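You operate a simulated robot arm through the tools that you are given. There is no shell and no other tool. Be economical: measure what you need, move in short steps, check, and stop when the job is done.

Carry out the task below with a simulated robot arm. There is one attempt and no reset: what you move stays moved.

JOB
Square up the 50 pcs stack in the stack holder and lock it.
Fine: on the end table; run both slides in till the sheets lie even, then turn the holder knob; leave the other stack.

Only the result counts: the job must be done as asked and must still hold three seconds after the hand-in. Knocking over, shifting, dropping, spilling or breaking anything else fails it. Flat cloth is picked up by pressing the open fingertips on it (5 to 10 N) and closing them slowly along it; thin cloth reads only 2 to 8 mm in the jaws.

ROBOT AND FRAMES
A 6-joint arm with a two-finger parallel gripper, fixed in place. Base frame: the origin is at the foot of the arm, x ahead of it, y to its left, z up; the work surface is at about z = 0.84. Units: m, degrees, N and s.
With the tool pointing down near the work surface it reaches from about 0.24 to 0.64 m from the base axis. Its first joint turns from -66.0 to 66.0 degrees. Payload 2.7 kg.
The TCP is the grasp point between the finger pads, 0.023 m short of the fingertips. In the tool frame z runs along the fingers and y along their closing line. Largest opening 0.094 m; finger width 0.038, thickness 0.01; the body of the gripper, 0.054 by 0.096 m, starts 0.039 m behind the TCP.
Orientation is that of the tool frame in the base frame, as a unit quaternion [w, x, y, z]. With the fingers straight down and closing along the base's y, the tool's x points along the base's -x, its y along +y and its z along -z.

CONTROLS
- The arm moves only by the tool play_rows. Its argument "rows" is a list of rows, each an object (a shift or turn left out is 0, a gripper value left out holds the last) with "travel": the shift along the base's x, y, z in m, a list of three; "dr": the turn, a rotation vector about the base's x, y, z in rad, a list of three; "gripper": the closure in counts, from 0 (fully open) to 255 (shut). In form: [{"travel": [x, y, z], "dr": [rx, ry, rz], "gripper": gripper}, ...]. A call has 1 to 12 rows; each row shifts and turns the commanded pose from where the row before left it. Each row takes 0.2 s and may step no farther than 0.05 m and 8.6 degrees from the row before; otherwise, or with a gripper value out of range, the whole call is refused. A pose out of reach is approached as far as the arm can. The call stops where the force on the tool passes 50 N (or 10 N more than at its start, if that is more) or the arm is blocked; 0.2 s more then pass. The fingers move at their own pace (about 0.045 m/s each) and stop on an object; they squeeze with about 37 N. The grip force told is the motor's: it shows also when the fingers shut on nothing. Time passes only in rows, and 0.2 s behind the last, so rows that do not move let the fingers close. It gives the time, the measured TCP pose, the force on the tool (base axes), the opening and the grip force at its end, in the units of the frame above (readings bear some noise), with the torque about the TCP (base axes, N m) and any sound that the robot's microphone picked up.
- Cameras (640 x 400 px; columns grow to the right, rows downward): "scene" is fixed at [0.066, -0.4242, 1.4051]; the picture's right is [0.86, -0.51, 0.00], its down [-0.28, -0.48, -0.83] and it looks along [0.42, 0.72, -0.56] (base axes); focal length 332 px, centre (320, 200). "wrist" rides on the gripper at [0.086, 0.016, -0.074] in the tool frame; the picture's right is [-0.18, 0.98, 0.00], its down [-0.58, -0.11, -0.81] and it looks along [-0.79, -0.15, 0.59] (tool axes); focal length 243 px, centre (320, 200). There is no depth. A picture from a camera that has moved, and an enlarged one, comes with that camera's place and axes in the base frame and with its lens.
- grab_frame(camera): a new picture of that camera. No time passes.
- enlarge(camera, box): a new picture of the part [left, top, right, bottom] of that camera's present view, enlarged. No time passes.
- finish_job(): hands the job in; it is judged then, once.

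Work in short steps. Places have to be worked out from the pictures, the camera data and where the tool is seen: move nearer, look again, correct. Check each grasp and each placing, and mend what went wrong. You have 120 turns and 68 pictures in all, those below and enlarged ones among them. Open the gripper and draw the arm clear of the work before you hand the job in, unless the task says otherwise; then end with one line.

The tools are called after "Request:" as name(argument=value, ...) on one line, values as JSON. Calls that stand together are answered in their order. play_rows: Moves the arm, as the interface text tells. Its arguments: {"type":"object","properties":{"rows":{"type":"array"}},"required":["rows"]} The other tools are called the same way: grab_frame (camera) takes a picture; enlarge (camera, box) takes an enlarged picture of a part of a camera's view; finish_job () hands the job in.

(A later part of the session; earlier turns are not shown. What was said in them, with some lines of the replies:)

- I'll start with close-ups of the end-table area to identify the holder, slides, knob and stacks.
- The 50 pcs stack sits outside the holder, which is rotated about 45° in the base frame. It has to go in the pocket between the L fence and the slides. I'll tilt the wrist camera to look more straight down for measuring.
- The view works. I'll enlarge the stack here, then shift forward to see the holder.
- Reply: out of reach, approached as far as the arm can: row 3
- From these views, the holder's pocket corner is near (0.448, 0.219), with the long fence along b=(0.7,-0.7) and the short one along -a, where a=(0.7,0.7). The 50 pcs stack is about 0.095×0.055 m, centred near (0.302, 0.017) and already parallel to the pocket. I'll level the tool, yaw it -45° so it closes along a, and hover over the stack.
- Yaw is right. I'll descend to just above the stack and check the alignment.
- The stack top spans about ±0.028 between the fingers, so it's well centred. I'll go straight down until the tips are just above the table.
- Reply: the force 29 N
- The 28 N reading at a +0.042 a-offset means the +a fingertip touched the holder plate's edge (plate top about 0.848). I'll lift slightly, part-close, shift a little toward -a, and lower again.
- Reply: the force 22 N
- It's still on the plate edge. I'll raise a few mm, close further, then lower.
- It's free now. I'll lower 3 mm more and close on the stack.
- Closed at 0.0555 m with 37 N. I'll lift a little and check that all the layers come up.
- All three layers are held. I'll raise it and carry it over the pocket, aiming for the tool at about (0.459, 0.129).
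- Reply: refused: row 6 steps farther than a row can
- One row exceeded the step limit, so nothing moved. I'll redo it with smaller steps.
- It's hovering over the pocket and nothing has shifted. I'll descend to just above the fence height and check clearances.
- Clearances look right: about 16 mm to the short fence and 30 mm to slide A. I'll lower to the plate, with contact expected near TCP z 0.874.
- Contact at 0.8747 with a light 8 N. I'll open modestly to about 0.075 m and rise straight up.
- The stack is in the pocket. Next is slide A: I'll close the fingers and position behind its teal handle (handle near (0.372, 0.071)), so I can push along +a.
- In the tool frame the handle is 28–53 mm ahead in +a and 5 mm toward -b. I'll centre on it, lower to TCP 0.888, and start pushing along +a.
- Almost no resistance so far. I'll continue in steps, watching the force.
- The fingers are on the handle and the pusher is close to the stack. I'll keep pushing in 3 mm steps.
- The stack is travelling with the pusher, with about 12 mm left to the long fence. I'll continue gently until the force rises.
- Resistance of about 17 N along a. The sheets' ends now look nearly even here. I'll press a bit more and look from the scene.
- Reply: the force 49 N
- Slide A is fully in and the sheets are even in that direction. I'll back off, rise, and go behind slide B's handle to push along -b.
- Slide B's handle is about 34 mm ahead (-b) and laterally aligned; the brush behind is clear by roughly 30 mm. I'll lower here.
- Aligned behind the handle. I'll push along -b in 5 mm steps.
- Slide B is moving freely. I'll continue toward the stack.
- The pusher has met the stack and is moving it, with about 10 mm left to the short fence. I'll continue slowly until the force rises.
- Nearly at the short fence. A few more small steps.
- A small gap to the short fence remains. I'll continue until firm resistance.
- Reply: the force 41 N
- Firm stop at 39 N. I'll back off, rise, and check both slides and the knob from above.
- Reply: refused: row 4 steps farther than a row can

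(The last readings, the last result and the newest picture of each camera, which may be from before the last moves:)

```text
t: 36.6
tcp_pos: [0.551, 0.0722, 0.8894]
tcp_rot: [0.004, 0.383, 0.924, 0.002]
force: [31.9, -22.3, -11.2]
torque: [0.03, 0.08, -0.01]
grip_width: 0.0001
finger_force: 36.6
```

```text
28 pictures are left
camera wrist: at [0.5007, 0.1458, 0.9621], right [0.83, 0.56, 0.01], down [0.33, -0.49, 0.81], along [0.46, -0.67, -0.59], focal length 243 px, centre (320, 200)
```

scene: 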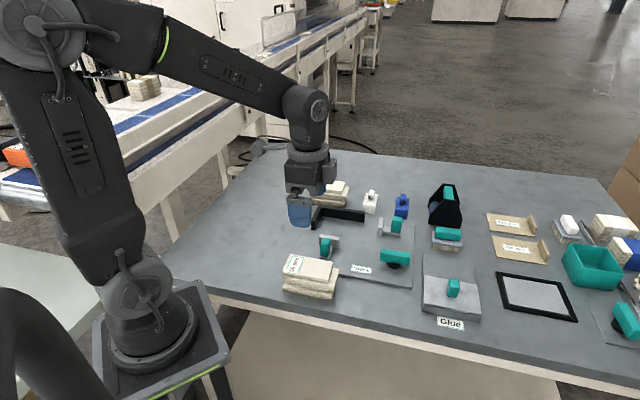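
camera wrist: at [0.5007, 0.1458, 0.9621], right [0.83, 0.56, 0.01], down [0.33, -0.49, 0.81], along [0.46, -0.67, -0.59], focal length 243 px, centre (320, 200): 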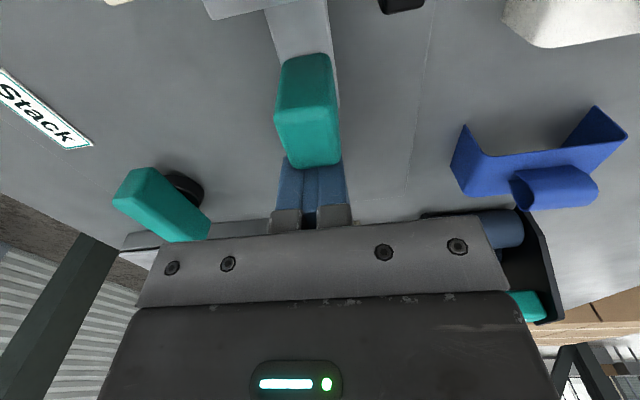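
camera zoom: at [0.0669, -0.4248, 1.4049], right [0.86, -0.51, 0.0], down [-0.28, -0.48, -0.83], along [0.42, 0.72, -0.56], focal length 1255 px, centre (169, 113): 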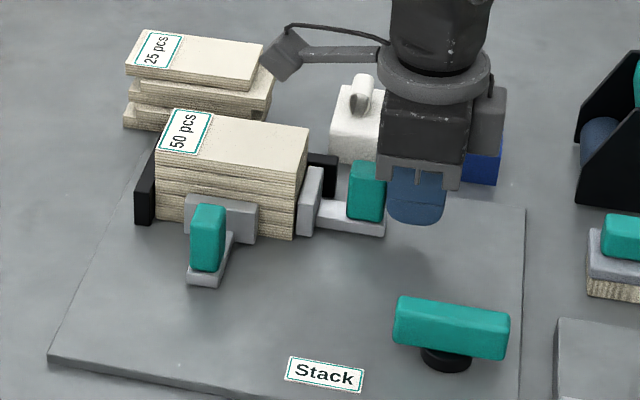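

Both slides are seated and the stack is flush with the fences. The knob's teal bar is centred near (0.50, -0.027) and lies along b, so my current closing direction fits it. I'll back off, rise, and move above the knob with the gripper partly open.

Request:
play_rows(rows=[{"travel": [0.006, -0.006, 0]}, {"travel": [0.003, -0.003, 0.03]}, {"travel": [0, 0, 0.045]}, {"travel": [-0.02, -0.03, 0.01], "gripper": 110}, {"travel": [-0.02, -0.03, 0]}, {"travel": [-0.02, -0.03, 0]}, {}])

Request:
grab_frame(camera="wrist")

Request:
enlarge(camera="scene", box=[290, 170, 430, 276])

```text
t: 38.2
tcp_pos: [0.4962, -0.0238, 0.9724]
tcp_rot: [0.0, 0.381, 0.924, 0.001]
force: [-0.2, 0.9, 0.1]
torque: [0.01, 0.0, 0.01]
grip_width: 0.0537
finger_force: 0.0
```

```text
27 pictures are left
camera wrist: at [0.4473, 0.0486, 1.0453], right [0.82, 0.57, 0.0], down [0.33, -0.49, 0.81], along [0.46, -0.66, -0.59], focal length 243 px, centre (320, 200)
```

wrist: 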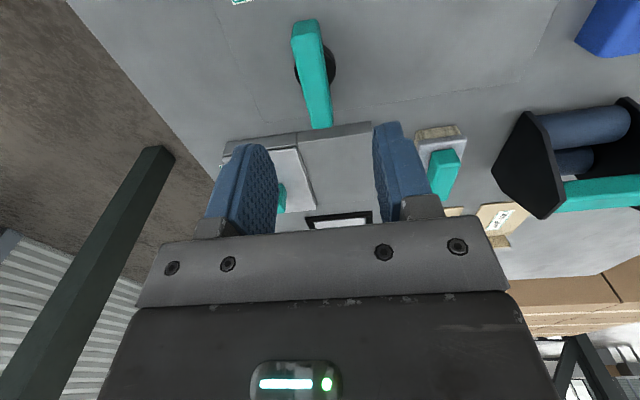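

```text
3.77 times, centred on (360, 223) of scene
camera zoom: at [0.0659, -0.4242, 1.4051], right [0.86, -0.51, 0.0], down [-0.28, -0.48, -0.83], along [0.42, 0.72, -0.56], focal length 1255 px, centre (169, 113)
```

zoom: 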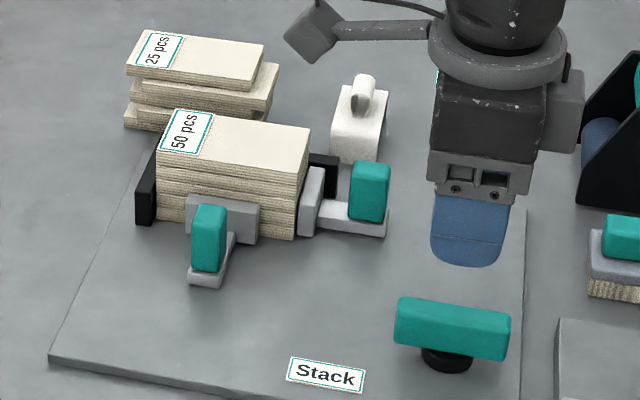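

The bar's centre is about 5 mm toward -a from the tool. I'll shift, lower to TCP 0.892 and grip the bar.

Request:
play_rows(rows=[{"travel": [-0.0035, -0.0035, -0.03]}, {"travel": [0, 0, -0.03]}, {"travel": [0, 0, -0.02]}, {}, {"gripper": 170}, {}, {"gripper": 230}, {}, {}])

Request:
enlarge(camera="scene", box=[330, 190, 450, 280])

```text
t: 40.2
tcp_pos: [0.4943, -0.0274, 0.8937]
tcp_rot: [0.0, 0.382, 0.924, 0.001]
force: [-0.8, -0.1, -0.2]
torque: [-0.17, 0.04, -0.02]
grip_width: 0.0178
finger_force: 44.7
```

```text
4.44 times, centred on (390, 235) of scene
camera zoom: at [0.066, -0.4242, 1.4051], right [0.86, -0.51, 0.0], down [-0.28, -0.48, -0.83], along [0.42, 0.72, -0.56], focal length 1478 px, centre (9, 44)
```

zoom: 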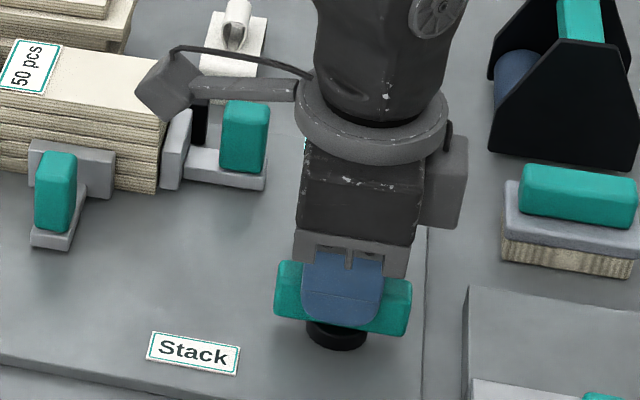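

The bar is gripped at 17.8 mm. I'll try a small clockwise turn and read the torque.

Request:
play_rows(rows=[{"dr": [0, 0, -0.06]}, {"dr": [0, 0, -0.06]}, {}])

```text
t: 41.0
tcp_pos: [0.4934, -0.0258, 0.8935]
tcp_rot: [0.001, 0.435, 0.901, 0.001]
force: [-0.9, -0.2, -2.1]
torque: [-0.41, -0.2, 2.21]
grip_width: 0.0221
finger_force: 45.1
```

The torque is rising (2.2 N m) and the jaws are being spread, so clockwise is blocked. I'll turn back and try counter-clockwise.

Request:
play_rows(rows=[{"dr": [0, 0, 0.06]}, {"dr": [0, 0, 0.06]}, {"dr": [0, 0, 0.06]}, {"dr": [0, 0, 0.06]}, {}])

```text
t: 42.2
tcp_pos: [0.4938, -0.0267, 0.8941]
tcp_rot: [0.001, 0.325, 0.946, 0.0]
force: [6.0, -1.2, -8.4]
torque: [-0.31, -0.56, 0.0]
grip_width: 0.0178
finger_force: 45.1
```

Counter-clockwise turns freely, with torque 0 and the width unchanged. I'll continue and watch for a stop.

Request:
play_rows(rows=[{"dr": [0, 0, 0.1]}, {"dr": [0, 0, 0.1]}, {"dr": [0, 0, 0.1]}, {"dr": [0, 0, 0.1]}, {}])

```text
t: 43.4
tcp_pos: [0.4929, -0.0273, 0.8932]
tcp_rot: [0.0, 0.13, 0.992, 0.002]
force: [7.7, -9.9, -6.0]
torque: [0.07, 1.07, -0.01]
grip_width: 0.0179
finger_force: 44.9
```

It's turning. A small side load shows the knob axis is slightly toward (+x, -y), so I'll nudge that way while turning.

Request:
play_rows(rows=[{"travel": [0.001, -0.0012, 0], "dr": [0, 0, 0.1]}, {"dr": [0, 0, 0.1]}, {"dr": [0, 0, 0.1]}, {"dr": [0, 0, 0.1]}, {}])

Request:
enlarge(camera="scene", box=[290, 170, 450, 290])

```text
t: 44.6
tcp_pos: [0.4946, -0.0276, 0.8938]
tcp_rot: [-0.001, -0.069, 0.998, 0.001]
force: [-9.8, -0.9, 0.7]
torque: [-0.14, 0.87, 0.02]
grip_width: 0.0177
finger_force: 45.3
```

```text
3.33 times, centred on (370, 230) of scene
camera zoom: at [0.0657, -0.4242, 1.4051], right [0.86, -0.51, 0.0], down [-0.28, -0.48, -0.83], along [0.42, 0.72, -0.56], focal length 1108 px, centre (153, 100)
```

zoom: 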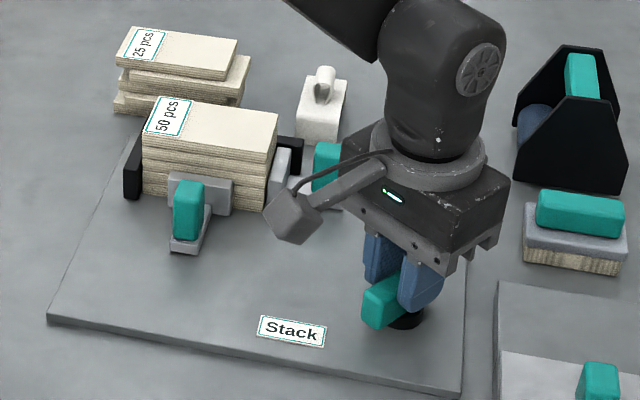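

Now about 53° turned. I'll continue to the stop, watching torque and jaw width.

Request:
play_rows(rows=[{"travel": [-0.0008, 0, 0], "dr": [0, 0, 0.1]}, {"dr": [0, 0, 0.1]}, {"dr": [0, 0, 0.1]}, {"dr": [0, 0, 0.1]}, {}])

```text
t: 45.8
tcp_pos: [0.4934, -0.029, 0.8939]
tcp_rot: [0.0, -0.265, 0.964, 0.0]
force: [4.7, -6.1, -12.4]
torque: [-0.22, 0.03, -0.01]
grip_width: 0.018
finger_force: 45.0
```

Request:
play_rows(rows=[{"dr": [0, 0, 0.08]}, {"dr": [0, 0, 0.08]}, {"dr": [0, 0, 0.08]}, {}])

```text
t: 46.8
tcp_pos: [0.4948, -0.0281, 0.894]
tcp_rot: [0.0, -0.379, 0.926, 0.0]
force: [5.7, -13.2, -14.3]
torque: [0.71, -1.14, -0.02]
grip_width: 0.0182
finger_force: 45.1
```

That's about 89.5° with no torque yet. I'll probe a bit further for the end stop.

Request:
play_rows(rows=[{"dr": [0, 0, 0.06]}, {"dr": [0, 0, 0.05]}, {}])

```text
t: 47.6
tcp_pos: [0.4935, -0.0283, 0.8932]
tcp_rot: [0.0, -0.427, 0.904, 0.001]
force: [0.9, -12.5, -1.7]
torque: [-0.15, -0.06, -2.18]
grip_width: 0.0214
finger_force: 45.1
```

End stop reached at about 90° (2.2 N m, jaws spreading). I'll release, rise clear and inspect.

Request:
play_rows(rows=[{"dr": [0, 0, -0.06]}, {"gripper": 100}, {}, {}, {"travel": [0, 0, 0.03]}, {"travel": [0, 0, 0.045]}, {"travel": [0, 0, 0.045]}, {"travel": [-0.03, -0.03, 0.02]}, {"travel": [-0.03, -0.03, 0.02]}, {}])

Request:
enlarge(camera="scene", box=[290, 170, 450, 290])

Request:
grab_frame(camera="wrist")

```text
t: 49.8
tcp_pos: [0.433, -0.0903, 1.0551]
tcp_rot: [0.0, -0.401, 0.916, 0.001]
force: [0.0, 0.3, 0.8]
torque: [-0.03, -0.02, 0.0]
grip_width: 0.0572
finger_force: 0.0
```

```text
3.33 times, centred on (370, 230) of scene
camera zoom: at [0.0659, -0.4242, 1.4051], right [0.86, -0.51, 0.0], down [-0.28, -0.48, -0.83], along [0.42, 0.72, -0.56], focal length 1108 px, centre (153, 100)
```

zoom: 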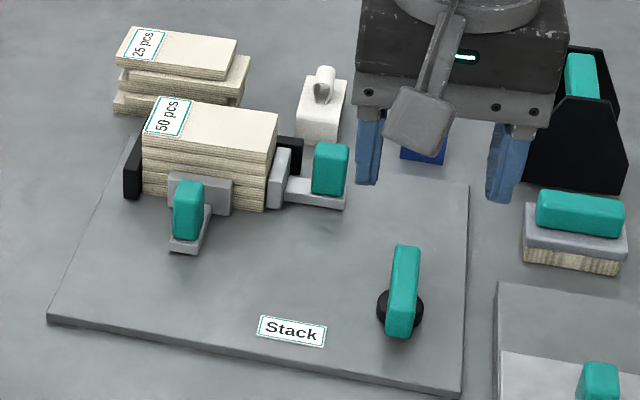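

```text
22 pictures are left
camera wrist: at [0.3641, -0.1434, 1.1284], right [-0.6, 0.8, 0.0], down [0.48, 0.35, 0.81], along [0.65, 0.48, -0.59], focal length 243 px, centre (320, 200)
```

wrist: 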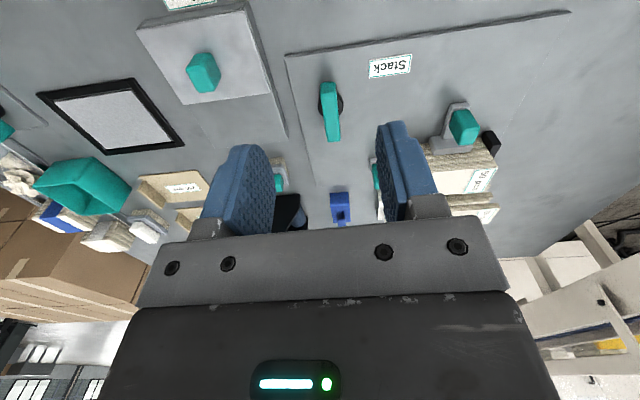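

The knob is at 90° and nothing else has moved. One last close look at the stack.

Request:
enlarge(camera="scene", box=[312, 185, 382, 240])

```text
7.27 times, centred on (347, 212) of scene
camera zoom: at [0.0659, -0.4242, 1.4051], right [0.86, -0.51, 0.0], down [-0.28, -0.48, -0.83], along [0.42, 0.72, -0.56], focal length 2418 px, centre (124, 109)
```

zoom: 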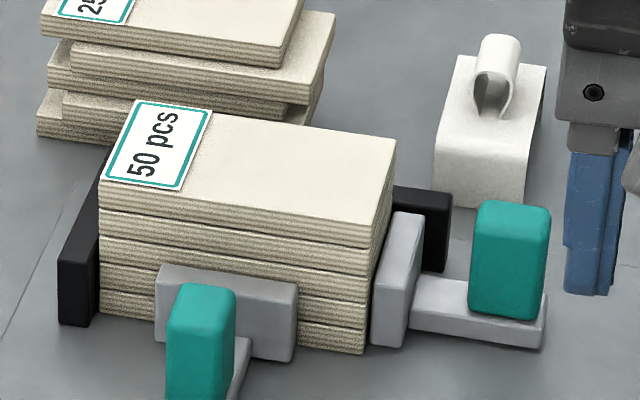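

The sheets are even and both slides are seated. I'll open the gripper fully, draw a bit further clear, and let time pass before handing in.

Request:
play_rows(rows=[{"travel": [0, 0, 0.03], "gripper": 0}, {"travel": [-0.03, 0, 0.02]}, {}, {}])

Request:
enlarge(camera="scene", box=[280, 150, 450, 290])

```text
t: 50.8
tcp_pos: [0.4035, -0.0903, 1.104]
tcp_rot: [-0.001, -0.401, 0.916, 0.001]
force: [-0.2, 0.4, 0.9]
torque: [0.0, 0.0, 0.0]
grip_width: 0.0939
finger_force: 0.1
```

```text
2.86 times, centred on (365, 220) of scene
camera zoom: at [0.0659, -0.4242, 1.4051], right [0.86, -0.51, 0.0], down [-0.28, -0.48, -0.83], along [0.42, 0.72, -0.56], focal length 950 px, centre (191, 143)
```

zoom: 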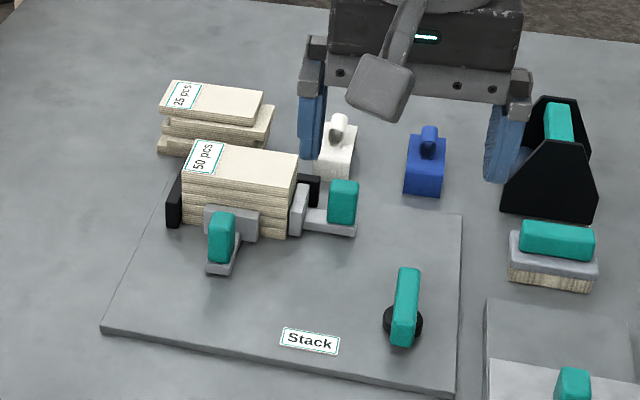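

Everything is stable and the arm is clear, so I'm handing it in.

Request:
finish_job()

```text
The job is handed in.
```

The 50 pcs stack is in the holder and squared against both fences. Both slides are run in to their stops, the knob is turned 90° to its end stop, and the 25 pcs stack was left alone.
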